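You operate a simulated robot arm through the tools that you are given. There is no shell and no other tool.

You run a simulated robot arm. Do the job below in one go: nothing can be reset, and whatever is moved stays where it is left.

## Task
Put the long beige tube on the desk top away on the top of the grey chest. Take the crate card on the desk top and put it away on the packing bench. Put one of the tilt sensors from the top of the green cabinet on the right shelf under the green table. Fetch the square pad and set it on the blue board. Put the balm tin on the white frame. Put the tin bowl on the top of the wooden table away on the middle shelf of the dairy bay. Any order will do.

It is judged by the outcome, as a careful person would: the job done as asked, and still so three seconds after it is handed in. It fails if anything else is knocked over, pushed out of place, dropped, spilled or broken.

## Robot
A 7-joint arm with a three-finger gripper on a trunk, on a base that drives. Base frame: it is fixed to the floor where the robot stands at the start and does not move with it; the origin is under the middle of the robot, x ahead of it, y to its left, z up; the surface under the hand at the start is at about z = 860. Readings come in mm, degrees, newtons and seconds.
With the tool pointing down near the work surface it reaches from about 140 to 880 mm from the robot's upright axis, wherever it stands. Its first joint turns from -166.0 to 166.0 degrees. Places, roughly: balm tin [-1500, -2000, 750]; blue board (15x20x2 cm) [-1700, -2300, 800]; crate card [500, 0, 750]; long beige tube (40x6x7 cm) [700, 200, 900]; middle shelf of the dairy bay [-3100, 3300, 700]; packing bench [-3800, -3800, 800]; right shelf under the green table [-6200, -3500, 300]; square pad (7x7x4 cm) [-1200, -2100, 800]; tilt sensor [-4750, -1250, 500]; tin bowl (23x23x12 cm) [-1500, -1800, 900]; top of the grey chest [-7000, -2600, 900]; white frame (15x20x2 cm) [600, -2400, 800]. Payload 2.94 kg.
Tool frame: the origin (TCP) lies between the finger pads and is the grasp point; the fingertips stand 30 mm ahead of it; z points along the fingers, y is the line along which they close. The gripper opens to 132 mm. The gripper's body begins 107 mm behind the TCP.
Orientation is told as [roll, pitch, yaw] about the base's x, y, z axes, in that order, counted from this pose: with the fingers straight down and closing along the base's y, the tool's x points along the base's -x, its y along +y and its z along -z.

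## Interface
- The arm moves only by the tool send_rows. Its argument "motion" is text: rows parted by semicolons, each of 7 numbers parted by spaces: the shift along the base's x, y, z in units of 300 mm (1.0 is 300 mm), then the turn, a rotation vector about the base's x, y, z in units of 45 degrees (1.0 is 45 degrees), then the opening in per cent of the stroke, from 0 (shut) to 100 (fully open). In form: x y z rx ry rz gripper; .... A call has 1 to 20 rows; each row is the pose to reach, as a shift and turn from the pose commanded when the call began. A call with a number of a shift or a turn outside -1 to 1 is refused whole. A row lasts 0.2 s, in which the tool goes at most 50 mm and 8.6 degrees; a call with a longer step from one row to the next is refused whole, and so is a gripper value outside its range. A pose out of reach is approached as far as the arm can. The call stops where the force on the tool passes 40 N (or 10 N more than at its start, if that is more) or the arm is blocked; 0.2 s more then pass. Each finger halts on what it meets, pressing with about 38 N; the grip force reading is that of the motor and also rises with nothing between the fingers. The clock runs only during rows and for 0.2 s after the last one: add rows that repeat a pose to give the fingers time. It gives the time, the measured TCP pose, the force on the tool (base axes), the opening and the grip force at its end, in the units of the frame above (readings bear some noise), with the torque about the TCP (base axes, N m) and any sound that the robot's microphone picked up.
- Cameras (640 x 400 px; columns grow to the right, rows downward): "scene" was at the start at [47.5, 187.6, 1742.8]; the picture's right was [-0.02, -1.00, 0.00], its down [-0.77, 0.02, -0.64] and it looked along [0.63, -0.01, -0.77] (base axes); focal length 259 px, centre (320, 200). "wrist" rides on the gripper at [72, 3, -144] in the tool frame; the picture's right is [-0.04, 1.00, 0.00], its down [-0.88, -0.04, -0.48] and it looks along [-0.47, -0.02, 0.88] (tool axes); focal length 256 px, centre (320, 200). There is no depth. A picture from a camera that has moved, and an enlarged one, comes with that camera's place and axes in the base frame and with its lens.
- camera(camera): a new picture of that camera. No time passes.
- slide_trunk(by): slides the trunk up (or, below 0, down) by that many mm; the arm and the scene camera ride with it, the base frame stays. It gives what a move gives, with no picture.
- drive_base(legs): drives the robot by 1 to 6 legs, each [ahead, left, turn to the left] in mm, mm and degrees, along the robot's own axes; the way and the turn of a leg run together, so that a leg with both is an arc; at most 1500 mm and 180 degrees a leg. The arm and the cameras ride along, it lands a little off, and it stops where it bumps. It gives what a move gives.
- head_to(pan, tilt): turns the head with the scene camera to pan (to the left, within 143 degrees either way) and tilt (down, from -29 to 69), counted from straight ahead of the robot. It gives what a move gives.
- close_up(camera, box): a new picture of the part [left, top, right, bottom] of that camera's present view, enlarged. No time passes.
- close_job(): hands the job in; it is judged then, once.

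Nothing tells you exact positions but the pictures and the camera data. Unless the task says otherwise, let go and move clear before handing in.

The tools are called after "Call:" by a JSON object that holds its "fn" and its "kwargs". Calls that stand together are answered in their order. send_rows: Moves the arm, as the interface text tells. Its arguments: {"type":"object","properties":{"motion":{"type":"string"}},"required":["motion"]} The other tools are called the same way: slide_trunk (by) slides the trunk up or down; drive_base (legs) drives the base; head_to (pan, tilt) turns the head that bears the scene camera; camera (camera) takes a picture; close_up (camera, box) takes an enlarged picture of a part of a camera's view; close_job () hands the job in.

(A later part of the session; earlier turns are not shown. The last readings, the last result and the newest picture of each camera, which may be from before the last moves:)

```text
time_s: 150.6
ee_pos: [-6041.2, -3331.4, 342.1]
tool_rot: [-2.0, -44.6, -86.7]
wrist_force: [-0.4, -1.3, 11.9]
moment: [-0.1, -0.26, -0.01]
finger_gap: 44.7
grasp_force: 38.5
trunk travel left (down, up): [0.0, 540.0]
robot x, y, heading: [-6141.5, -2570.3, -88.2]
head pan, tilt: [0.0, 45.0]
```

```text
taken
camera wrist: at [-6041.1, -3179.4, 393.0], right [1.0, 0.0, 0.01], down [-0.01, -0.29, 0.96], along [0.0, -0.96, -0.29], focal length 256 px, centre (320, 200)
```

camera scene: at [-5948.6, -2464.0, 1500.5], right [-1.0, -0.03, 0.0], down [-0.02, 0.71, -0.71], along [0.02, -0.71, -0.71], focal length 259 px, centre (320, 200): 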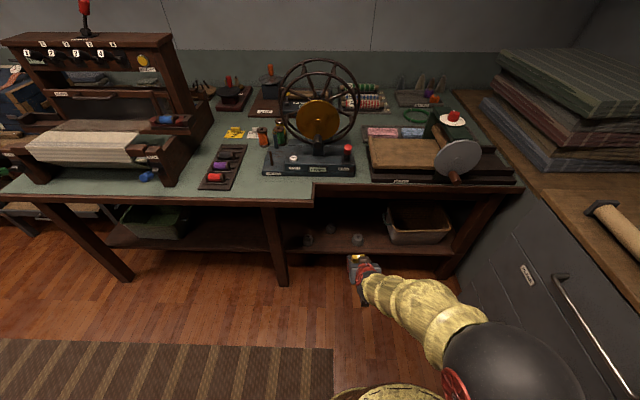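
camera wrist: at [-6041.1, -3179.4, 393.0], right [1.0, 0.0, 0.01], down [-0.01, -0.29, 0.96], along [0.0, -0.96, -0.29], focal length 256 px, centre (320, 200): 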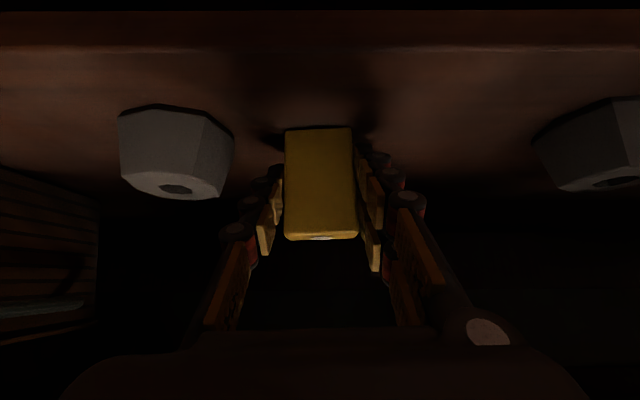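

Contact: the sensor's base rests on the shelf (z≈300). I'll relieve the press and open the fingers a little.

Call:
{"fn": "send_rows", "kwargs": {"motion": "0 0 0.013 0 0 0 15; 0 0 0.013 0 0 0 36; 0 0 0.013 0 0 0 40; 0 0 0.013 0 0 0 44; 0 0 0.013 0 0 0 44; 0 0 0.013 0 0 0 44"}}

Call:
{"fn": "camera", "kwargs": {"camera": "wrist"}}

```text
time_s: 152.0
ee_pos: [-6038.7, -3328.7, 343.0]
tool_rot: [-1.9, -44.3, -86.6]
wrist_force: [-0.6, -0.3, -0.2]
moment: [-0.01, 0.01, -0.02]
finger_gap: 58.2
grasp_force: 0.1
trunk travel left (down, up): [0.0, 540.0]
robot x, y, heading: [-6136.1, -2567.5, -87.9]
head pan, tilt: [0.0, 45.0]
```

```text
taken
camera wrist: at [-6040.5, -3178.1, 395.1], right [1.0, 0.0, 0.01], down [0.0, -0.3, 0.96], along [0.0, -0.96, -0.3], focal length 256 px, centre (320, 200)
```

wrist: 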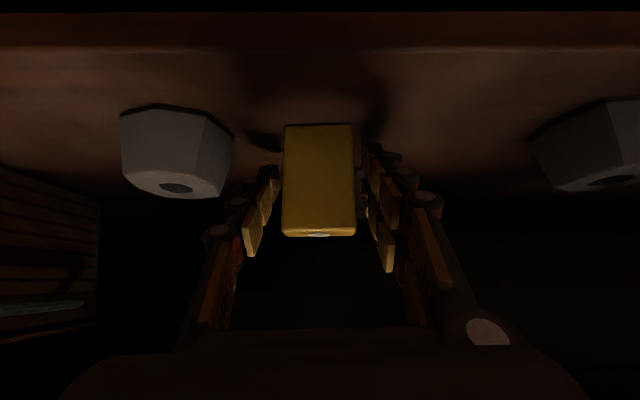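

The sensor stands free on the shelf. Retreating back along the tool axis.

Call:
{"fn": "send_rows", "kwargs": {"motion": "-0.003 0.05 0.051 0 0 0 44; -0.007 0.12 0.122 0 0 0 44; -0.012 0.2 0.204 0 0 0 44; -0.017 0.28 0.286 0 0 0 44; -0.023 0.39 0.4 0 0 0 44; -0.03 0.5 0.51 0 0 0 44"}}

Call:
{"fn": "camera", "kwargs": {"camera": "wrist"}}

```text
time_s: 153.4
ee_pos: [-6047.2, -3177.7, 496.3]
tool_rot: [-2.1, -44.3, -86.8]
wrist_force: [-0.1, -0.3, -0.9]
moment: [-0.06, 0.01, -0.02]
finger_gap: 58.0
grasp_force: 0.0
trunk travel left (down, up): [0.0, 540.0]
robot x, y, heading: [-6134.3, -2566.6, -88.2]
head pan, tilt: [0.0, 45.0]
```

```text
taken
camera wrist: at [-6048.3, -3026.4, 547.4], right [1.0, 0.0, 0.01], down [0.0, -0.3, 0.95], along [0.0, -0.95, -0.3], focal length 256 px, centre (320, 200)
```

wrist: 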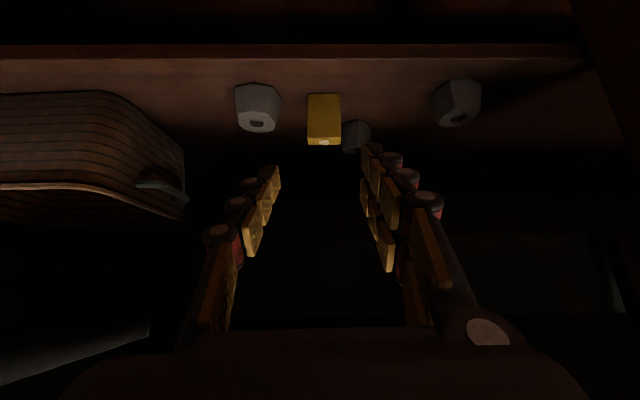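

The tilt sensor stands on the right shelf. I'll back off, raise the trunk to its starting height and return the tool to straight down.

Call:
{"fn": "drive_base", "kwargs": {"legs": [[-400, 0, 0]]}}

Call:
{"fn": "slide_trunk", "kwargs": {"by": 250}}

Call:
{"fn": "send_rows", "kwargs": {"motion": "0 0.03 0.12 0.16 0.01 0 44; 0 0.06 0.25 0.32 0.02 0 44; 0 0.09 0.38 0.48 0.03 0 44; 0 0.12 0.52 0.64 0.04 0 44; 0 0.15 0.66 0.8 0.047 0 44; 0 0.18 0.8 0.982 0.058 0 44; 0 0.21 0.94 0.982 0.058 0 44; 0 0.21 0.98 0.982 0.058 0 44"}}

Call:
{"fn": "camera", "kwargs": {"camera": "scene"}}

```text
time_s: 155.8
ee_pos: [-6062.0, -2783.0, 495.1]
tool_rot: [-1.9, -44.3, -87.1]
wrist_force: [-0.1, 0.1, -0.2]
moment: [-0.01, 0.01, -0.01]
finger_gap: 57.9
grasp_force: 0.0
trunk travel left (down, up): [0.0, 540.0]
robot x, y, heading: [-6147.3, -2172.4, -88.7]
head pan, tilt: [0.0, 45.0]
```

```text
time_s: 158.4
ee_pos: [-6062.4, -2782.8, 745.6]
tool_rot: [-2.0, -44.4, -87.0]
wrist_force: [0.2, -0.5, 0.1]
moment: [0.03, 0.04, 0.02]
finger_gap: 57.9
grasp_force: 0.1
trunk travel left (down, up): [-250.0, 290.0]
robot x, y, heading: [-6146.5, -2172.2, -88.6]
head pan, tilt: [0.0, 45.0]
```

```text
time_s: 160.2
ee_pos: [-6059.5, -2720.6, 1039.2]
tool_rot: [-2.2, 0.0, -86.9]
wrist_force: [0.9, 0.8, 0.0]
moment: [0.01, 0.0, 0.02]
finger_gap: 58.1
grasp_force: 0.0
out of reach, approached as far as the arm can: row 4
trunk travel left (down, up): [-250.0, 290.0]
robot x, y, heading: [-6148.2, -2174.5, -88.5]
head pan, tilt: [0.0, 45.0]
```

```text
taken
camera scene: at [-5954.7, -2221.9, 1750.4], right [-1.0, -0.02, 0.0], down [-0.02, 0.71, -0.71], along [0.02, -0.71, -0.71], focal length 259 px, centre (320, 200)
```

scene: 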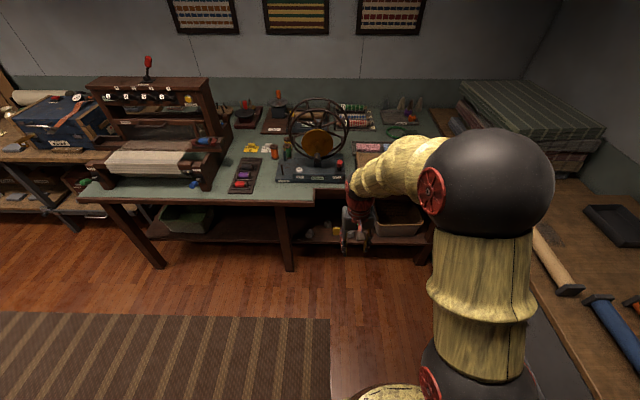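

Next the wooden table from its far (south) side: square pad to blue board, then the balm tin. I'll tuck the arm and drive back along the carpet.

Call:
{"fn": "send_rows", "kwargs": {"motion": "-0.03 0.05 0.11 0 -0.01 0 44; -0.06 0.1 0.22 0.001 -0.02 0 44; -0.09 0.15 0.33 0.001 -0.03 0 44; -0.12 0.2 0.44 0.002 -0.04 0 44; -0.15 0.25 0.55 0.003 -0.049 0 44; -0.15 0.3 0.67 0.003 -0.049 0 44"}}

Call:
{"fn": "drive_base", "kwargs": {"legs": [[0, 0, 88.5], [1500, -160, 0], [1400, -160, 0]]}}

Call:
{"fn": "head_to", "kwargs": {"pan": 0, "tilt": 25}}

Call:
{"fn": "camera", "kwargs": {"camera": "scene"}}

Call:
{"fn": "head_to", "kwargs": {"pan": -50, "tilt": 30}}

Call:
{"fn": "camera", "kwargs": {"camera": "scene"}}

```text
time_s: 161.6
ee_pos: [-6109.6, -2629.9, 1242.0]
tool_rot: [0.0, -0.1, -86.9]
wrist_force: [0.9, 0.0, -0.1]
moment: [-0.02, 0.03, -0.01]
finger_gap: 58.2
grasp_force: 0.1
trunk travel left (down, up): [-250.0, 290.0]
robot x, y, heading: [-6148.5, -2174.7, -88.6]
head pan, tilt: [0.0, 45.0]
```

```text
refused: leg 2 is longer than a leg can be; nothing moved
```

```text
time_s: 162.4
ee_pos: [-6108.6, -2630.1, 1241.2]
tool_rot: [0.0, 0.0, -86.8]
wrist_force: [-0.4, -0.5, -0.7]
moment: [0.01, 0.02, 0.0]
finger_gap: 58.2
grasp_force: 0.0
trunk travel left (down, up): [-250.0, 290.0]
robot x, y, heading: [-6146.2, -2176.7, -88.6]
head pan, tilt: [0.0, 25.0]
```

```text
taken
camera scene: at [-5954.8, -2232.1, 1781.0], right [-1.0, -0.02, 0.0], down [-0.01, 0.42, -0.91], along [0.02, -0.91, -0.42], focal length 259 px, centre (320, 200)
```

scene: 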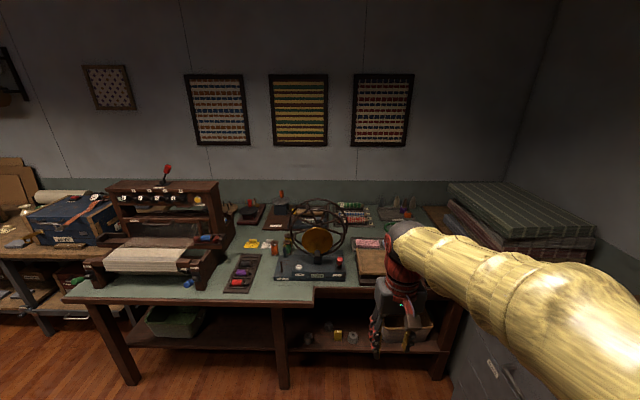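

```text
time_s: 163.6
ee_pos: [-6109.1, -2630.4, 1241.2]
tool_rot: [0.0, 0.0, -86.9]
wrist_force: [-0.1, 0.3, 0.8]
moment: [-0.02, 0.0, 0.0]
finger_gap: 58.1
grasp_force: 0.0
trunk travel left (down, up): [-250.0, 290.0]
robot x, y, heading: [-6148.3, -2173.5, -88.5]
head pan, tilt: [-50.0, 30.0]
```

```text
taken
camera scene: at [-6024.8, -2199.7, 1773.1], right [-0.66, 0.75, 0.0], down [0.37, 0.33, -0.87], along [-0.65, -0.57, -0.5], focal length 259 px, centre (320, 200)
```

scene: 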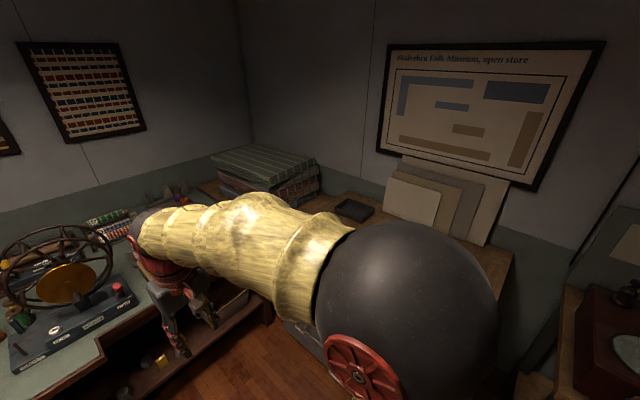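

The leg was too long; splitting it within the limit.

Call:
{"fn": "drive_base", "kwargs": {"legs": [[0, 0, 88.5], [1450, -160, 0], [1450, -160, 0]]}}

Call:
{"fn": "head_to", "kwargs": {"pan": 0, "tilt": 25}}

Call:
{"fn": "camera", "kwargs": {"camera": "scene"}}

Call:
{"fn": "head_to", "kwargs": {"pan": -60, "tilt": 30}}

Call:
{"fn": "camera", "kwargs": {"camera": "scene"}}

```text
time_s: 181.6
ee_pos: [-2762.1, -2447.5, 1241.1]
tool_rot: [0.0, 0.0, 4.0]
wrist_force: [0.1, 0.5, 0.0]
moment: [0.0, -0.02, -0.01]
finger_gap: 58.1
grasp_force: 0.1
trunk travel left (down, up): [-250.0, 290.0]
robot x, y, heading: [-3216.9, -2498.0, 2.4]
head pan, tilt: [-50.0, 30.0]
```

```text
time_s: 182.8
ee_pos: [-2760.5, -2448.5, 1241.1]
tool_rot: [0.0, -0.1, 4.0]
wrist_force: [0.3, 0.2, 0.1]
moment: [0.05, 0.03, 0.0]
finger_gap: 58.1
grasp_force: 0.0
trunk travel left (down, up): [-250.0, 290.0]
robot x, y, heading: [-3219.1, -2494.2, 2.4]
head pan, tilt: [0.0, 25.0]
```

```text
taken
camera scene: at [-3162.1, -2303.6, 1781.1], right [0.04, -1.0, 0.0], down [-0.42, -0.02, -0.91], along [0.91, 0.04, -0.42], focal length 259 px, centre (320, 200)
```

scene: 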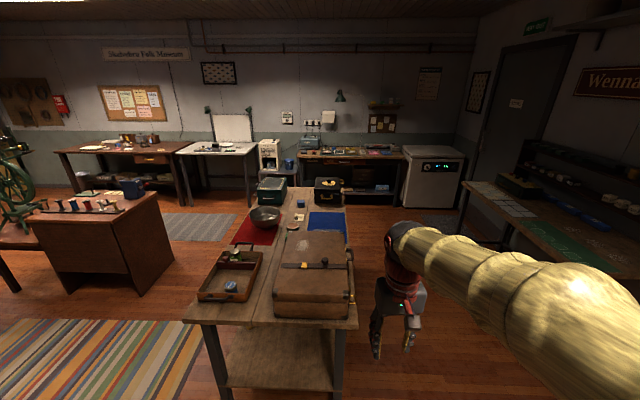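

```text
time_s: 184.1
ee_pos: [-2761.0, -2449.2, 1240.8]
tool_rot: [0.0, -0.1, 4.0]
wrist_force: [0.4, 0.1, 0.0]
moment: [0.01, 0.01, 0.01]
finger_gap: 58.0
grasp_force: 0.1
trunk travel left (down, up): [-250.0, 290.0]
robot x, y, heading: [-3219.0, -2494.2, 2.3]
head pan, tilt: [-60.0, 30.0]
```

```text
taken
camera scene: at [-3205.7, -2383.7, 1773.1], right [-0.84, -0.54, 0.0], down [-0.27, 0.42, -0.87], along [0.46, -0.73, -0.5], focal length 259 px, centre (320, 200)
```

scene: 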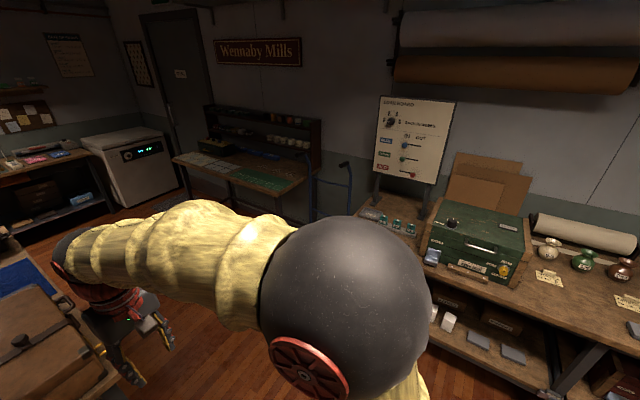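

The aisle south of the wooden table is clear. I'll drive round to its south side and face it.

Call:
{"fn": "drive_base", "kwargs": {"legs": [[550, -459, -2.4], [1220, 20, 0], [0, 0, 90]]}}

Call:
{"fn": "head_to", "kwargs": {"pan": 0, "tilt": 48}}

Call:
{"fn": "camera", "kwargs": {"camera": "scene"}}

Call:
{"fn": "camera", "kwargs": {"camera": "wrist"}}

```text
time_s: 197.5
ee_pos: [-1477.9, -2494.9, 1241.7]
tool_rot: [0.0, -0.1, 89.8]
wrist_force: [-0.5, -0.6, 0.5]
moment: [-0.01, -0.01, 0.01]
finger_gap: 58.0
grasp_force: 0.1
trunk travel left (down, up): [-250.0, 290.0]
robot x, y, heading: [-1466.0, -2953.4, 88.2]
head pan, tilt: [-60.0, 30.0]
```

```text
time_s: 198.8
ee_pos: [-1477.6, -2497.8, 1241.8]
tool_rot: [0.0, -0.1, 89.9]
wrist_force: [-0.3, 0.6, -0.2]
moment: [-0.01, 0.01, 0.01]
finger_gap: 58.1
grasp_force: 0.1
trunk travel left (down, up): [-250.0, 290.0]
robot x, y, heading: [-1463.9, -2954.3, 88.3]
head pan, tilt: [0.0, 48.0]
```

```text
taken
camera scene: at [-1651.7, -2900.9, 1746.3], right [1.0, -0.03, 0.0], down [-0.02, -0.74, -0.67], along [0.02, 0.67, -0.74], focal length 259 px, centre (320, 200)
```

scene: 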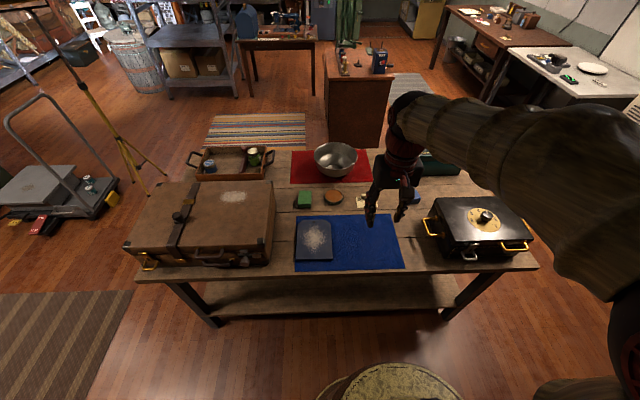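

```text
taken
camera wrist: at [-1480.8, -2570.0, 1385.0], right [-1.0, 0.05, 0.0], down [0.04, 0.88, 0.48], along [0.02, 0.48, -0.88], focal length 256 px, centre (320, 200)
```

wrist: 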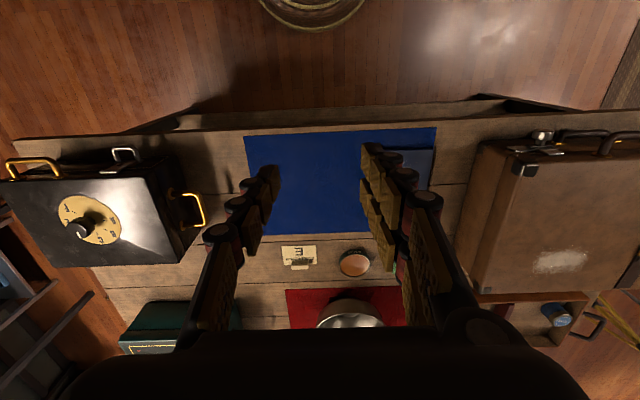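

I'm south of the wooden table. Zooming in on pad, board and tin.

Call:
{"fn": "close_up", "kwargs": {"camera": "scene", "box": [270, 130, 470, 280]}}

Call:
{"fn": "close_up", "kwargs": {"camera": "wrist", "box": [160, 110, 460, 340]}}

```text
2.67 times, centred on (370, 205) of scene
camera zoom: at [-1651.7, -2900.9, 1746.3], right [1.0, -0.03, 0.0], down [-0.02, -0.74, -0.67], along [0.02, 0.67, -0.74], focal length 690 px, centre (187, 187)
```

zoom: 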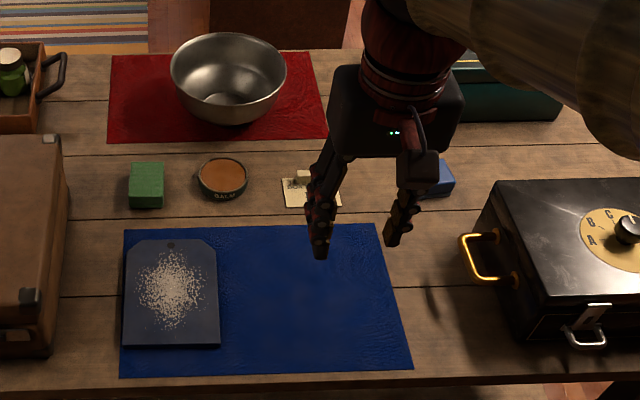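

```text
1.74 times, centred on (310, 225) of wrist
camera zoom: at [-1480.8, -2570.0, 1385.0], right [-1.0, 0.05, 0.0], down [0.04, 0.88, 0.48], along [0.02, 0.48, -0.88], focal length 445 px, centre (337, 156)
```

zoom: 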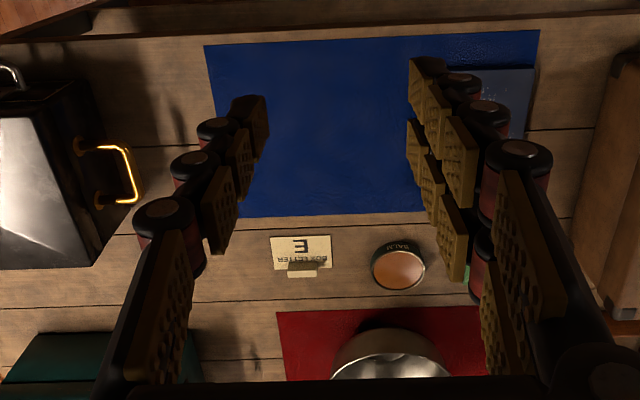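

The tin is labelled BALM, at about (−1562, −2047), and the blue pad is near (−1185, −2069). I'll move a little closer to the table and to the right.

Call:
{"fn": "drive_base", "kwargs": {"legs": [[150, -130, 1.7]]}}

Call:
{"fn": "send_rows", "kwargs": {"motion": "0.1 0.1 0 0 0 0 80; 0.2 0.2 0 0 0 0 100; 0.3 0.3 0 0 0 0 100; 0.4 0.4 0 0 0 0 100; 0.5 0.5 0 0 0 0 100; 0.5 0.5 -0.13 0 0 0 100; 0.5 0.5 -0.26 0 0 0 100"}}

Call:
{"fn": "camera", "kwargs": {"camera": "wrist"}}

Call:
{"fn": "camera", "kwargs": {"camera": "scene"}}

```text
time_s: 200.4
ee_pos: [-1356.2, -2352.3, 1240.5]
tool_rot: [0.0, 0.0, 91.4]
wrist_force: [0.0, 0.1, 0.8]
moment: [-0.01, 0.05, 0.01]
finger_gap: 58.2
grasp_force: 0.1
trunk travel left (down, up): [-250.0, 290.0]
robot x, y, heading: [-1332.9, -2809.4, 89.8]
head pan, tilt: [0.0, 48.0]
```

```text
time_s: 202.0
ee_pos: [-1206.6, -2201.9, 1163.2]
tool_rot: [-0.1, -0.1, 91.5]
wrist_force: [2.2, 0.1, -0.5]
moment: [-0.01, -0.01, 0.03]
finger_gap: 132.1
grasp_force: 0.2
trunk travel left (down, up): [-250.0, 290.0]
robot x, y, heading: [-1331.0, -2809.6, 89.9]
head pan, tilt: [0.0, 48.0]
```

```text
taken
camera wrist: at [-1207.1, -2276.6, 1307.0], right [-1.0, 0.02, 0.0], down [0.01, 0.88, 0.48], along [0.01, 0.48, -0.88], focal length 256 px, centre (320, 200)
```

wrist: 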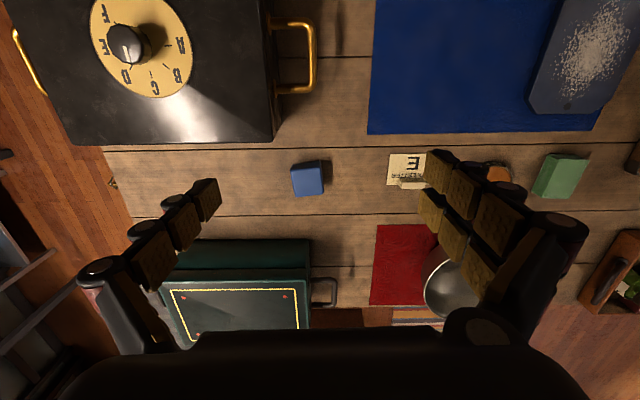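

```text
taken
camera scene: at [-1519.7, -2760.4, 1746.3], right [1.0, 0.0, 0.0], down [0.0, -0.74, -0.67], along [0.0, 0.67, -0.74], focal length 259 px, centre (320, 200)
```

scene: 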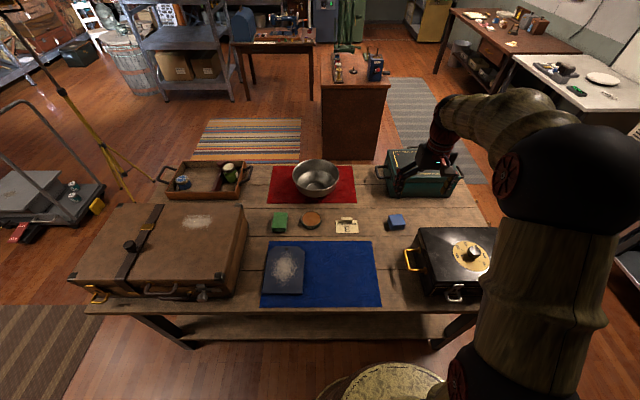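

Both views are clear now. Zooming on the pad to get its orientation and position.

Call:
{"fn": "close_up", "kwargs": {"camera": "wrist", "box": [240, 130, 400, 230]}}

Call:
{"fn": "close_up", "kwargs": {"camera": "scene", "box": [250, 190, 430, 310]}}

```text
4.00 times, centred on (320, 180) of wrist
camera zoom: at [-1207.1, -2276.6, 1307.0], right [-1.0, 0.02, 0.0], down [0.01, 0.88, 0.48], along [0.01, 0.48, -0.88], focal length 1024 px, centre (320, 280)
```

zoom: 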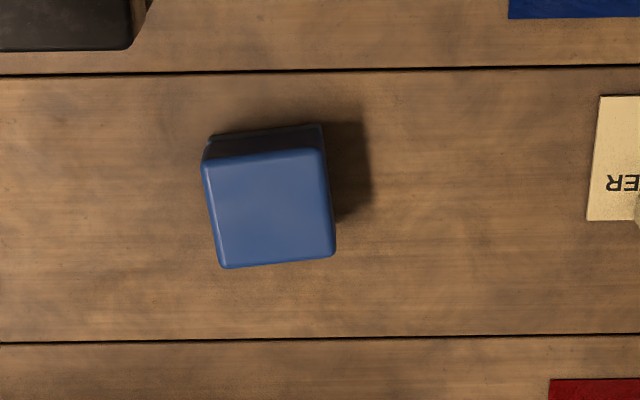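

```text
3.33 times, centred on (340, 250) of scene
camera zoom: at [-1519.7, -2760.4, 1746.3], right [1.0, 0.0, 0.0], down [0.0, -0.74, -0.67], along [0.0, 0.67, -0.74], focal length 862 px, centre (253, 33)
```

zoom: 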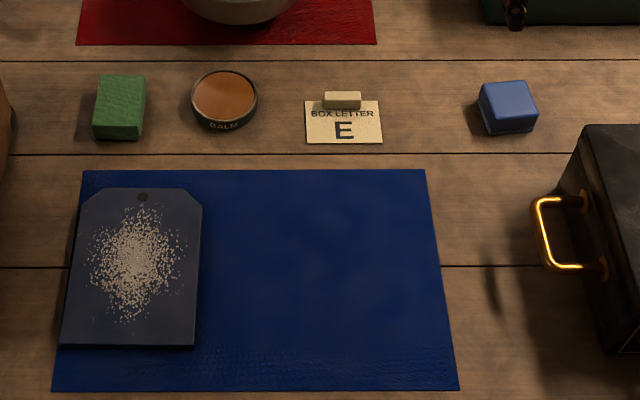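

Pad centre is about (−1180, −2066), top z≈840, rotated about 7°. Moving above it with the fingers aligned.

Call:
{"fn": "send_rows", "kwargs": {"motion": "0.013 0.065 -0.12 0 0 0.017 100; 0.026 0.13 -0.24 0 0 0.034 100; 0.038 0.194 -0.36 0 0 0.051 100; 0.051 0.26 -0.48 0 0 0.068 100; 0.064 0.324 -0.6 0 0 0.085 100; 0.076 0.39 -0.72 0 0 0.1 100; 0.089 0.453 -0.84 0 0 0.12 100; 0.089 0.453 -0.84 0 0 0.12 100"}}

Call:
{"fn": "camera", "kwargs": {"camera": "wrist"}}

```text
time_s: 203.8
ee_pos: [-1181.5, -2064.8, 911.2]
tool_rot: [0.0, 0.0, 97.0]
wrist_force: [1.0, 1.2, 0.0]
moment: [-0.04, 0.01, 0.0]
finger_gap: 132.1
grasp_force: 0.1
trunk travel left (down, up): [-250.0, 290.0]
robot x, y, heading: [-1327.0, -2810.0, 90.0]
head pan, tilt: [0.0, 48.0]
```

```text
taken
camera wrist: at [-1175.7, -2138.0, 1053.6], right [-1.0, -0.08, 0.0], down [-0.07, 0.88, 0.48], along [-0.04, 0.47, -0.88], focal length 256 px, centre (320, 200)
```

wrist: 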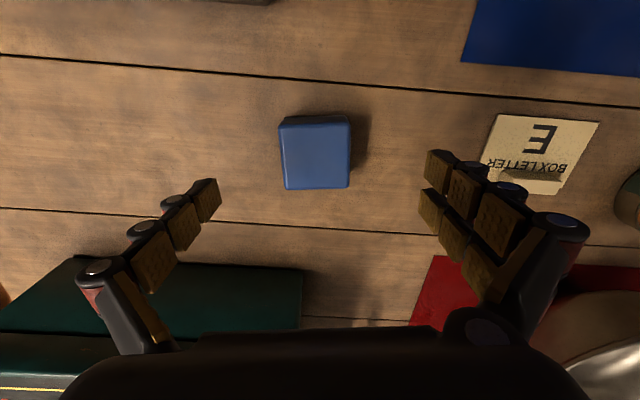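

Pad is centred within a few mm. Descending and closing.

Call:
{"fn": "send_rows", "kwargs": {"motion": "0.013 -0.005 -0.12 0 0 0 100; 0.013 -0.005 -0.22 0 0 0 100; 0.013 -0.005 -0.245 0 0 0 100; 0.013 -0.005 -0.245 0 0 0 70; 0.013 -0.005 -0.245 0 0 0 55; 0.013 -0.005 -0.245 0 0 0 45; 0.013 -0.005 -0.245 0 0 0 40; 0.013 -0.005 -0.245 0 0 0 40; 0.013 -0.005 -0.245 0 0 0 40"}}

Call:
{"fn": "camera", "kwargs": {"camera": "wrist"}}

```text
time_s: 205.8
ee_pos: [-1176.9, -2067.2, 837.2]
tool_rot: [0.1, 0.0, 96.9]
wrist_force: [0.0, 1.6, 0.4]
moment: [0.0, -0.06, 0.03]
finger_gap: 61.5
grasp_force: 15.4
trunk travel left (down, up): [-250.0, 290.0]
robot x, y, heading: [-1331.8, -2808.8, 89.9]
head pan, tilt: [0.0, 48.0]
```

```text
taken
camera wrist: at [-1171.1, -2140.8, 980.8], right [-1.0, -0.08, 0.0], down [-0.07, 0.88, 0.48], along [-0.04, 0.47, -0.88], focal length 256 px, centre (320, 200)
```

wrist: 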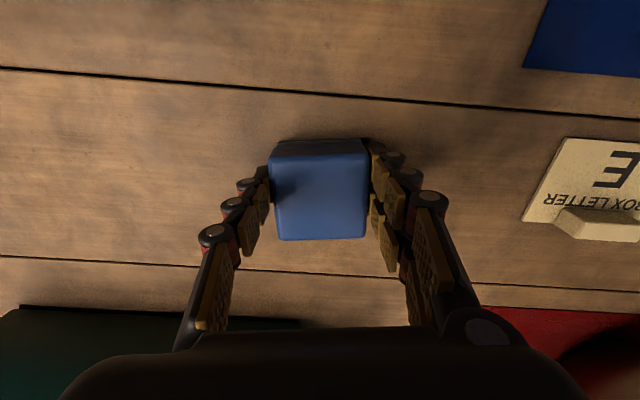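

Pad gripped at 61 mm. Tightening a bit and lifting.

Call:
{"fn": "send_rows", "kwargs": {"motion": "0 0 0 0 0 0 30; 0 0 0.05 0 0 0 25; 0 0 0.15 0 0 0 25; 0 0 0.3 0 0 0 25; 0 0 0.45 0 0 0 25; 0 0 0.5 0 0 0 25; -0.13 -0.06 0.5 0 0 -0.03 25; -0.26 -0.12 0.5 0 0 -0.06 25; -0.39 -0.18 0.5 0 0 -0.09 25; -0.52 -0.24 0.5 0 0 -0.12 25; -0.65 -0.3 0.5 0 0 -0.155 25; -0.78 -0.36 0.5 0 0 -0.155 25; -0.91 -0.42 0.5 0 0 -0.155 25; -1 -0.46 0.5 0 0 -0.155 25"}}

Call:
{"fn": "camera", "kwargs": {"camera": "wrist"}}

```text
time_s: 208.8
ee_pos: [-1476.5, -2204.8, 989.8]
tool_rot: [-0.1, -0.1, 89.9]
wrist_force: [0.0, 0.2, -0.7]
moment: [0.03, -0.03, -0.01]
finger_gap: 60.8
grasp_force: 37.9
trunk travel left (down, up): [-250.0, 290.0]
robot x, y, heading: [-1332.6, -2807.2, 89.9]
head pan, tilt: [0.0, 48.0]
```

```text
taken
camera wrist: at [-1479.9, -2277.9, 1131.6], right [-1.0, 0.04, 0.0], down [0.04, 0.88, 0.48], along [0.02, 0.48, -0.88], focal length 256 px, centre (320, 200)
```

wrist: 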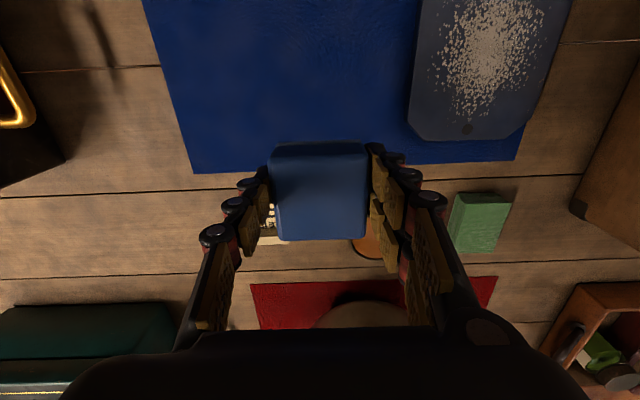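

Board centre is about (−1655, −2290). Moving over it and lowering to just above.

Call:
{"fn": "send_rows", "kwargs": {"motion": "-0.12 -0.057 0 0 0 0 25; -0.24 -0.114 0 0 0 0 25; -0.36 -0.17 0 0 0 0 25; -0.48 -0.23 0 0 0 0 25; -0.595 -0.284 0 0 0 0 25; -0.595 -0.284 -0.12 0 0 0 25; -0.595 -0.284 -0.24 0 0 0 25; -0.595 -0.284 -0.36 0 0 0 25; -0.595 -0.284 -0.36 0 0 0 25"}}

Call:
{"fn": "camera", "kwargs": {"camera": "wrist"}}

Call:
{"fn": "close_up", "kwargs": {"camera": "scene", "box": [220, 190, 400, 310]}}

```text
time_s: 210.8
ee_pos: [-1655.5, -2290.4, 880.3]
tool_rot: [0.0, -0.1, 90.0]
wrist_force: [0.4, -0.8, -0.6]
moment: [-0.04, 0.03, -0.01]
finger_gap: 60.9
grasp_force: 37.8
trunk travel left (down, up): [-250.0, 290.0]
robot x, y, heading: [-1327.6, -2810.3, 89.9]
head pan, tilt: [0.0, 48.0]
```

```text
taken
camera wrist: at [-1658.8, -2363.2, 1023.0], right [-1.0, 0.04, 0.0], down [0.04, 0.88, 0.48], along [0.02, 0.48, -0.88], focal length 256 px, centre (320, 200)
```

wrist: 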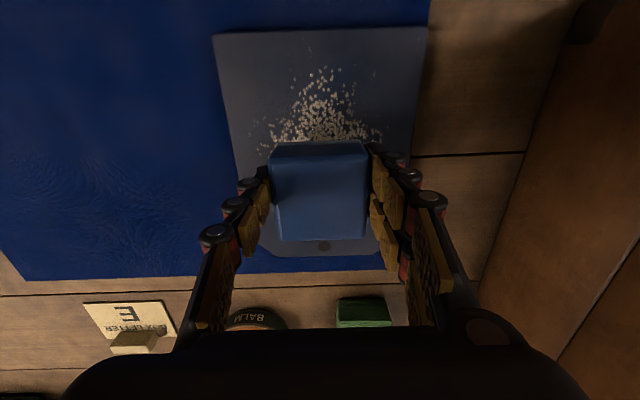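

```text
3.33 times, centred on (310, 250) of scene
camera zoom: at [-1520.1, -2760.6, 1746.3], right [1.0, 0.0, 0.0], down [0.0, -0.74, -0.67], along [0.0, 0.67, -0.74], focal length 862 px, centre (353, 33)
```

zoom: 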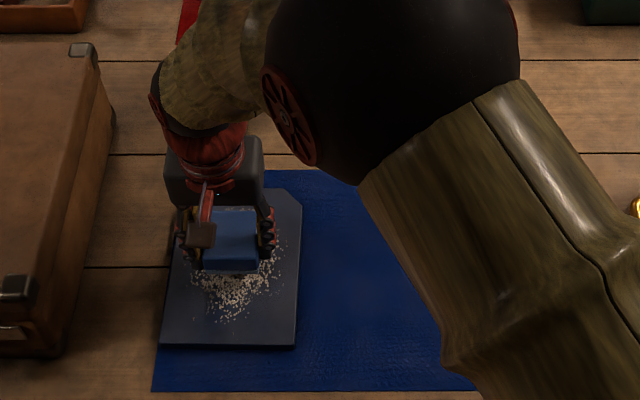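

Centred over the board. Lowering to contact.

Call:
{"fn": "send_rows", "kwargs": {"motion": "0 0 -0.03 0 0 0 25; 0 0 -0.055 0 0 0 25; 0 0 -0.07 0 0 0 25; 0 0 -0.07 0 0 0 25"}}

```text
time_s: 211.8
ee_pos: [-1655.4, -2289.0, 858.5]
tool_rot: [0.0, -0.1, 90.0]
wrist_force: [-0.6, 0.6, 0.4]
moment: [0.0, 0.01, 0.05]
finger_gap: 61.0
grasp_force: 38.7
trunk travel left (down, up): [-250.0, 290.0]
robot x, y, heading: [-1328.8, -2809.3, 90.2]
head pan, tilt: [0.0, 48.0]
```

Call:
{"fn": "send_rows", "kwargs": {"motion": "0 0 -0.01 0 0 0 25; 0 0 -0.017 0 0 0 25; 0 0 -0.017 0 0 0 25"}}

Call:
{"fn": "camera", "kwargs": {"camera": "wrist"}}

```text
time_s: 212.6
ee_pos: [-1655.1, -2289.3, 854.9]
tool_rot: [-0.2, 0.1, 90.1]
wrist_force: [-0.1, -0.6, -0.3]
moment: [-0.03, -0.02, 0.01]
finger_gap: 60.9
grasp_force: 37.5
trunk travel left (down, up): [-250.0, 290.0]
robot x, y, heading: [-1330.1, -2811.5, 89.9]
head pan, tilt: [0.0, 48.0]
```

```text
taken
camera wrist: at [-1658.3, -2363.4, 997.4], right [-1.0, 0.04, 0.0], down [0.04, 0.88, 0.48], along [0.02, 0.48, -0.88], focal length 256 px, centre (320, 200)
```

wrist: 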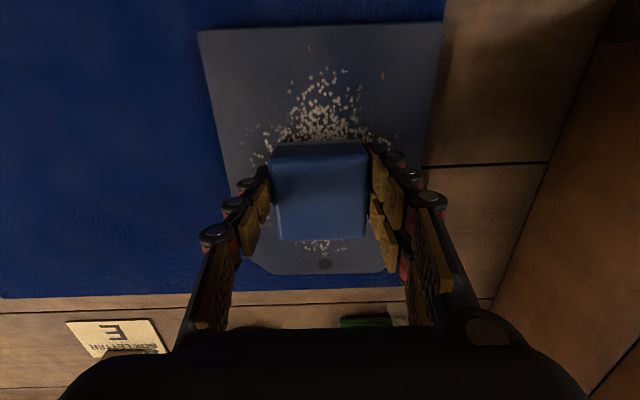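

No contact yet; a few mm more.

Call:
{"fn": "send_rows", "kwargs": {"motion": "0 0 -0.008 0 0 0 25; 0 0 -0.013 0 0 0 25; 0 0 -0.013 0 0 0 25"}}

Call:
{"fn": "send_rows", "kwargs": {"motion": "0 0 -0.007 0 0 0 25; 0 0 -0.01 0 0 0 25; 0 0 -0.01 0 0 0 25"}}

```text
time_s: 213.4
ee_pos: [-1655.0, -2289.3, 852.7]
tool_rot: [0.1, -0.3, 90.0]
wrist_force: [1.9, -2.3, 26.2]
moment: [-0.06, -0.05, -0.07]
finger_gap: 61.1
grasp_force: 37.6
trunk travel left (down, up): [-250.0, 290.0]
robot x, y, heading: [-1330.9, -2813.8, 89.7]
head pan, tilt: [0.0, 48.0]
```

```text
time_s: 214.2
ee_pos: [-1655.4, -2289.3, 848.6]
tool_rot: [0.1, -0.3, 89.9]
wrist_force: [-3.9, 3.4, 26.6]
moment: [0.14, 0.13, 0.01]
finger_gap: 60.3
grasp_force: 38.2
trunk travel left (down, up): [-250.0, 290.0]
robot x, y, heading: [-1329.5, -2808.6, 89.6]
head pan, tilt: [0.0, 48.0]
```

Contact made; pad sits on the board. Easing up and releasing.

Call:
{"fn": "send_rows", "kwargs": {"motion": "0 0 0.013 0 0 0 25; 0 0 0.013 0 0 0 50; 0 0 0.013 0 0 0 60; 0 0 0.013 0 0 0 65; 0 0 0.013 0 0 0 65; 0 0 0.013 0 0 0 65"}}

Call:
{"fn": "send_rows", "kwargs": {"motion": "0 0 0.1 0 0 0 65; 0 0 0.24 0 0 0 65; 0 0 0.38 0 0 0 65; 0 0 0.5 0 0 0 65; 0 0 0.6 0 0 0 65"}}

Call:
{"fn": "camera", "kwargs": {"camera": "wrist"}}

```text
time_s: 215.6
ee_pos: [-1654.1, -2290.4, 850.9]
tool_rot: [0.0, 0.0, 90.0]
wrist_force: [0.0, 0.4, 0.2]
moment: [0.0, 0.04, 0.03]
finger_gap: 85.7
grasp_force: 0.1
trunk travel left (down, up): [-250.0, 290.0]
robot x, y, heading: [-1333.8, -2809.0, 90.0]
head pan, tilt: [0.0, 48.0]
```

```text
time_s: 216.8
ee_pos: [-1654.0, -2290.1, 1030.3]
tool_rot: [-0.1, 0.1, 89.9]
wrist_force: [-0.5, -0.8, 0.1]
moment: [0.04, 0.02, -0.02]
finger_gap: 86.0
grasp_force: 0.1
trunk travel left (down, up): [-250.0, 290.0]
robot x, y, heading: [-1333.0, -2809.3, 90.2]
head pan, tilt: [0.0, 48.0]
```

```text
taken
camera wrist: at [-1657.1, -2364.0, 1172.9], right [-1.0, 0.04, 0.0], down [0.04, 0.88, 0.48], along [0.02, 0.48, -0.88], focal length 256 px, centre (320, 200)
```

wrist: 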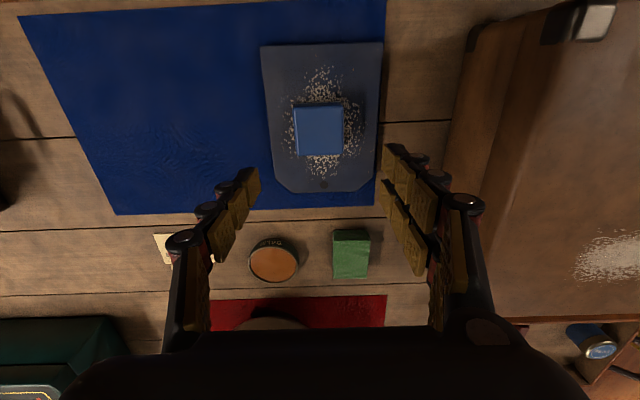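

The square pad lies on the blue board. Now the balm tin: moving above it with the fingers opened.

Call:
{"fn": "send_rows", "kwargs": {"motion": "0.046 0.114 -0.03 0 0 0 87; 0.091 0.229 -0.09 0 0 0 87; 0.137 0.343 -0.15 0 0 0 87; 0.183 0.457 -0.21 0 0 0 87; 0.229 0.571 -0.27 0 0 0 87; 0.274 0.686 -0.33 0 0 0 87; 0.32 0.8 -0.38 0 0 0 87; 0.32 0.8 -0.38 0 0 0 87"}}

Call:
{"fn": "camera", "kwargs": {"camera": "wrist"}}

Call:
{"fn": "close_up", "kwargs": {"camera": "scene", "box": [250, 190, 410, 290]}}

```text
time_s: 218.6
ee_pos: [-1558.3, -2047.4, 918.9]
tool_rot: [0.1, 0.0, 90.1]
wrist_force: [-1.2, 0.7, -0.7]
moment: [-0.01, 0.0, -0.02]
finger_gap: 115.0
grasp_force: 0.0
trunk travel left (down, up): [-250.0, 290.0]
robot x, y, heading: [-1328.8, -2810.3, 89.8]
head pan, tilt: [0.0, 48.0]
```

```text
taken
camera wrist: at [-1561.1, -2121.5, 1061.3], right [-1.0, 0.04, 0.0], down [0.04, 0.88, 0.48], along [0.02, 0.48, -0.88], focal length 256 px, centre (320, 200)
```

wrist: 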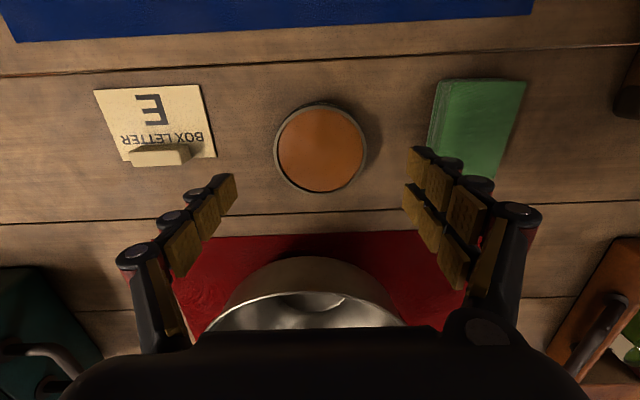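

```text
4.00 times, centred on (330, 240) of scene
camera zoom: at [-1519.7, -2760.5, 1746.3], right [1.0, 0.0, 0.0], down [0.0, -0.74, -0.67], along [0.0, 0.67, -0.74], focal length 1034 px, centre (280, 40)
```

zoom: 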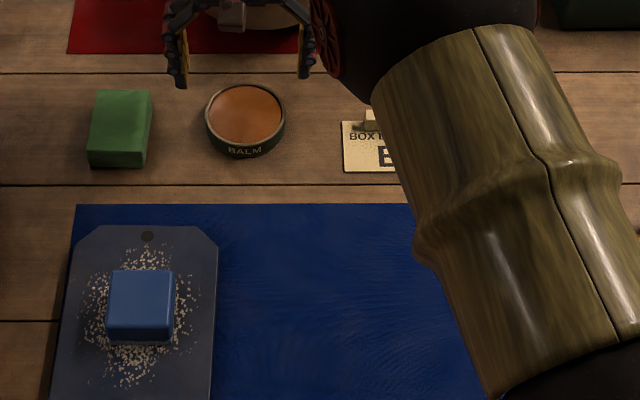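

The tin is about 89 mm wide and centred between the fingers. Descending slowly, feeling for the table.

Call:
{"fn": "send_rows", "kwargs": {"motion": "0 0.006 -0.1 0 0 0 87; 0 0.006 -0.2 0 0 0 87; 0 0.006 -0.24 0 0 0 87; 0 0.006 -0.24 0 0 0 87"}}

Call:
{"fn": "camera", "kwargs": {"camera": "wrist"}}

```text
time_s: 219.6
ee_pos: [-1556.1, -2048.2, 845.3]
tool_rot: [-0.1, 0.1, 90.0]
wrist_force: [-0.1, 0.4, 0.0]
moment: [0.0, 0.03, 0.01]
finger_gap: 114.6
grasp_force: 0.0
trunk travel left (down, up): [-250.0, 290.0]
robot x, y, heading: [-1333.1, -2808.8, 89.8]
head pan, tilt: [0.0, 48.0]
```

```text
taken
camera wrist: at [-1560.4, -2122.1, 988.8], right [-1.0, 0.04, 0.0], down [0.04, 0.88, 0.48], along [0.02, 0.48, -0.88], focal length 256 px, centre (320, 200)
```

wrist: 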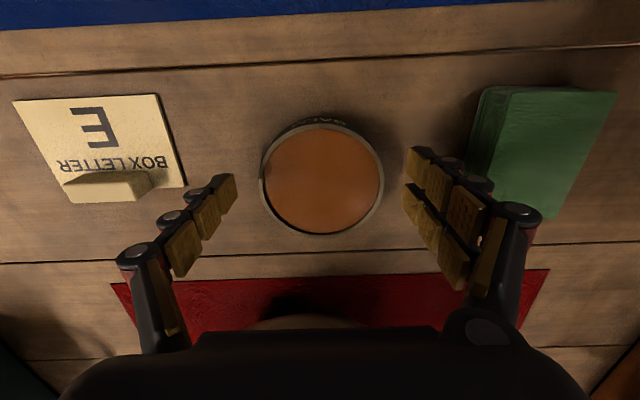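

Lowering a little further in small steps.

Call:
{"fn": "send_rows", "kwargs": {"motion": "0 0 -0.02 0 0 0 87; 0 0 -0.033 0 0 0 87; 0 0 -0.033 0 0 0 87"}}

Call:
{"fn": "send_rows", "kwargs": {"motion": "0 0 -0.007 0 0 0 87; 0 0 -0.013 0 0 0 87; 0 0 -0.013 0 0 0 87"}}

Call:
{"fn": "camera", "kwargs": {"camera": "wrist"}}

```text
time_s: 220.4
ee_pos: [-1558.9, -2048.3, 835.6]
tool_rot: [-0.1, -0.1, 90.0]
wrist_force: [0.0, 0.0, 0.2]
moment: [-0.02, -0.02, -0.01]
finger_gap: 114.9
grasp_force: 0.1
trunk travel left (down, up): [-250.0, 290.0]
robot x, y, heading: [-1330.2, -2810.1, 90.1]
head pan, tilt: [0.0, 48.0]
```

```text
time_s: 221.2
ee_pos: [-1558.6, -2047.8, 831.7]
tool_rot: [-0.1, 0.0, 90.1]
wrist_force: [-0.4, -0.2, -0.2]
moment: [0.03, 0.0, 0.01]
finger_gap: 114.7
grasp_force: 0.0
trunk travel left (down, up): [-250.0, 290.0]
robot x, y, heading: [-1333.8, -2810.2, 89.9]
head pan, tilt: [0.0, 48.0]
```

```text
taken
camera wrist: at [-1562.3, -2122.0, 975.1], right [-1.0, 0.04, 0.0], down [0.04, 0.88, 0.48], along [0.02, 0.48, -0.88], focal length 256 px, centre (320, 200)
```

wrist: 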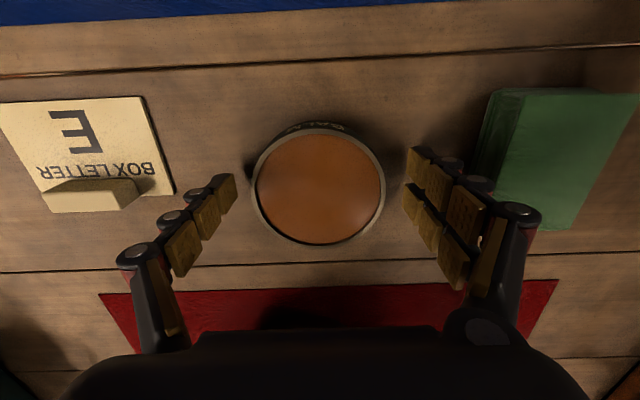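

Call:
{"fn": "send_rows", "kwargs": {"motion": "0 0 -0.006 0 0 0 87; 0 0 -0.01 0 0 0 87; 0 0 -0.01 0 0 0 87"}}

Call:
{"fn": "send_rows", "kwargs": {"motion": "0 0 -0.006 0 0 0 87; 0 0 -0.01 0 0 0 87; 0 0 -0.01 0 0 0 87"}}

```text
time_s: 222.0
ee_pos: [-1558.5, -2047.9, 828.4]
tool_rot: [-0.1, -0.1, 90.0]
wrist_force: [0.3, 0.3, -0.4]
moment: [0.01, -0.01, 0.03]
finger_gap: 114.7
grasp_force: 0.0
trunk travel left (down, up): [-250.0, 290.0]
robot x, y, heading: [-1326.2, -2809.8, 89.6]
head pan, tilt: [0.0, 48.0]
```

```text
time_s: 222.8
ee_pos: [-1559.0, -2046.8, 825.1]
tool_rot: [-0.2, 0.0, 90.1]
wrist_force: [-0.5, 0.5, -0.6]
moment: [-0.02, -0.02, -0.01]
finger_gap: 114.5
grasp_force: 0.0
trunk travel left (down, up): [-250.0, 290.0]
robot x, y, heading: [-1330.1, -2809.0, 89.9]
head pan, tilt: [0.0, 48.0]
```

Fingertips are at about z 795, low enough around the tin. Closing on it.

Call:
{"fn": "send_rows", "kwargs": {"motion": "0 0 0 0 0 0 75; 0 0 0 0 0 0 68; 0 0 0 0 0 0 60; 0 0 0 0 0 0 55; 0 0 0 0 0 0 50; 0 0 0 0 0 0 50"}}

Call:
{"fn": "camera", "kwargs": {"camera": "wrist"}}

```text
time_s: 224.2
ee_pos: [-1558.8, -2047.5, 825.8]
tool_rot: [-0.1, -0.1, 90.0]
wrist_force: [3.9, 1.2, 3.3]
moment: [-0.06, -0.17, 0.04]
finger_gap: 89.3
grasp_force: 38.4
trunk travel left (down, up): [-250.0, 290.0]
robot x, y, heading: [-1332.0, -2811.6, 90.2]
head pan, tilt: [0.0, 48.0]
```

```text
taken
camera wrist: at [-1561.9, -2122.0, 968.7], right [-1.0, 0.04, 0.0], down [0.04, 0.88, 0.48], along [0.02, 0.48, -0.88], focal length 256 px, centre (320, 200)
```

wrist: 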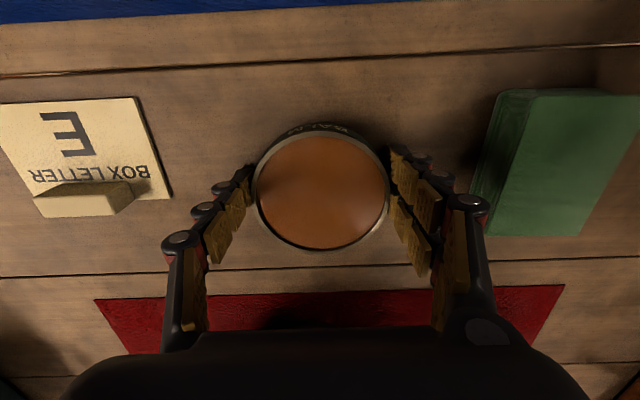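

Held at 89 mm. Lifting gently and checking.

Call:
{"fn": "send_rows", "kwargs": {"motion": "0 0 0.02 0 0 0 45; 0 0 0.06 0 0 0 45; 0 0 0.12 0 0 0 45; 0 0 0.22 0 0 0 45; 0 0 0.36 0 0 0 45; 0 0 0.5 0 0 0 45; 0 0 0.65 0 0 0 45; 0 0 0.8 0 0 0 45; 0 0 0.95 0 0 0 45; 0 0 0.95 0 0 0 45"}}

Call:
{"fn": "camera", "kwargs": {"camera": "wrist"}}

Call:
{"fn": "camera", "kwargs": {"camera": "scene"}}

```text
time_s: 226.4
ee_pos: [-1557.4, -2050.8, 1109.7]
tool_rot: [-0.1, 0.1, 89.9]
wrist_force: [0.2, 0.2, -3.9]
moment: [0.02, 0.0, 0.02]
finger_gap: 88.9
grasp_force: 38.4
trunk travel left (down, up): [-250.0, 290.0]
robot x, y, heading: [-1326.3, -2811.0, 89.9]
head pan, tilt: [0.0, 48.0]
```

```text
taken
camera wrist: at [-1561.0, -2123.9, 1252.1], right [-1.0, 0.04, 0.0], down [0.04, 0.88, 0.48], along [0.02, 0.47, -0.88], focal length 256 px, centre (320, 200)
```

wrist: 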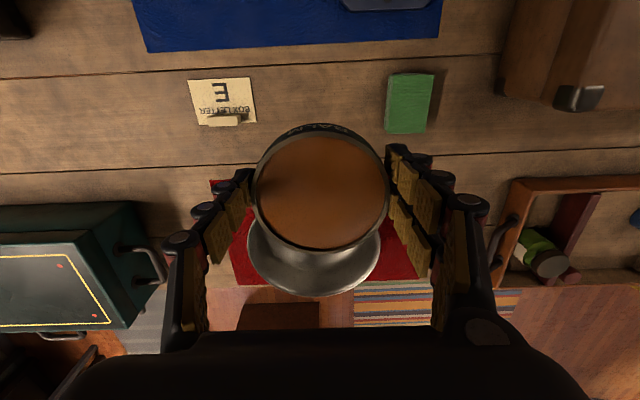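

```text
taken
camera scene: at [-1519.9, -2760.4, 1746.2], right [1.0, 0.0, 0.0], down [0.0, -0.74, -0.67], along [0.0, 0.67, -0.74], focal length 259 px, centre (320, 200)
```

scene: 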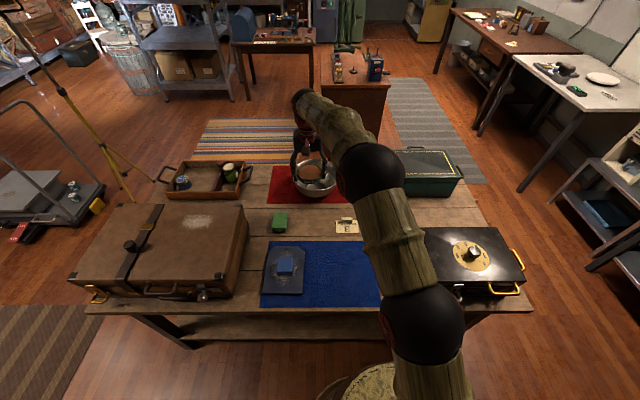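

The balm tin is held level. Tucking the arm in, then driving to the east bench with the white frame.

Call:
{"fn": "send_rows", "kwargs": {"motion": "0.08 -0.11 0.05 0 0 0 45; 0.16 -0.22 0.1 0 0 0 45; 0.24 -0.33 0.15 0 0 0 45; 0.32 -0.44 0.2 0 0 0 45; 0.4 -0.55 0.25 0 0 0 45; 0.48 -0.66 0.3 0 0 0 45; 0.56 -0.77 0.35 0 0 0 45; 0.64 -0.88 0.4 0 0 0 45; 0.72 -1 0.43 0 0 0 45; 0.72 -1 0.43 0 0 0 45"}}

Call:
{"fn": "drive_base", "kwargs": {"legs": [[-130, 0, 0], [0, 0, -90]]}}

Call:
{"fn": "head_to", "kwargs": {"pan": 0, "tilt": 28}}

Call:
{"fn": "camera", "kwargs": {"camera": "scene"}}

```text
time_s: 228.6
ee_pos: [-1342.1, -2349.5, 1238.7]
tool_rot: [0.0, 0.1, 90.0]
wrist_force: [-0.5, -0.9, -3.2]
moment: [-0.01, -0.02, 0.01]
finger_gap: 88.9
grasp_force: 38.0
trunk travel left (down, up): [-250.0, 290.0]
robot x, y, heading: [-1327.6, -2809.0, 90.0]
head pan, tilt: [0.0, 48.0]
```

```text
time_s: 233.7
ee_pos: [-869.9, -2921.0, 1240.1]
tool_rot: [-0.2, 0.0, 0.3]
wrist_force: [-0.1, -0.1, -3.0]
moment: [0.02, 0.03, 0.0]
finger_gap: 88.8
grasp_force: 37.5
trunk travel left (down, up): [-250.0, 290.0]
robot x, y, heading: [-1328.0, -2936.8, 0.3]
head pan, tilt: [0.0, 48.0]
```

```text
time_s: 234.5
ee_pos: [-869.9, -2921.2, 1239.7]
tool_rot: [0.0, 0.1, 0.3]
wrist_force: [-0.9, -0.8, -3.2]
moment: [0.0, 0.04, 0.03]
finger_gap: 89.2
grasp_force: 37.9
trunk travel left (down, up): [-250.0, 290.0]
robot x, y, heading: [-1328.2, -2935.5, 0.3]
head pan, tilt: [0.0, 28.0]
```

```text
taken
camera scene: at [-1268.9, -2747.3, 1776.2], right [0.0, -1.0, 0.0], down [-0.47, 0.0, -0.88], along [0.88, 0.0, -0.47], focal length 259 px, centre (320, 200)
```

scene: 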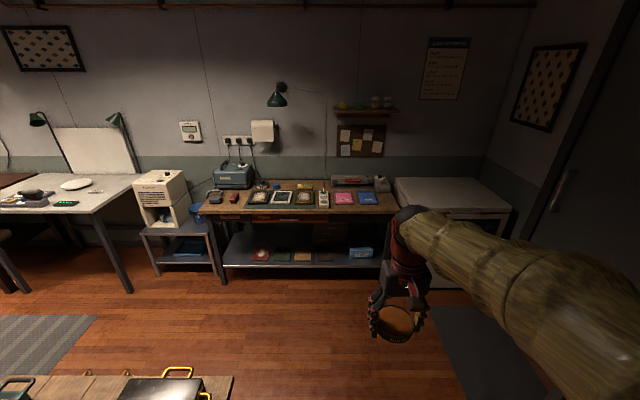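

Call:
{"fn": "close_up", "kwargs": {"camera": "scene", "box": [190, 150, 410, 280]}}

```text
2.91 times, centred on (300, 215) of scene
camera zoom: at [-1268.9, -2747.3, 1776.2], right [0.0, -1.0, 0.0], down [-0.47, 0.0, -0.88], along [0.88, 0.0, -0.47], focal length 752 px, centre (378, 156)
```

zoom: 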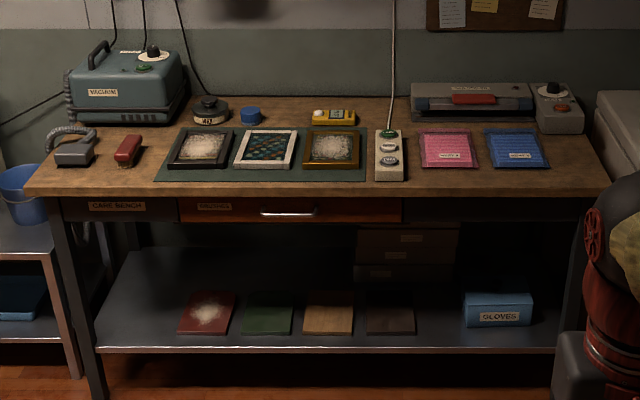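

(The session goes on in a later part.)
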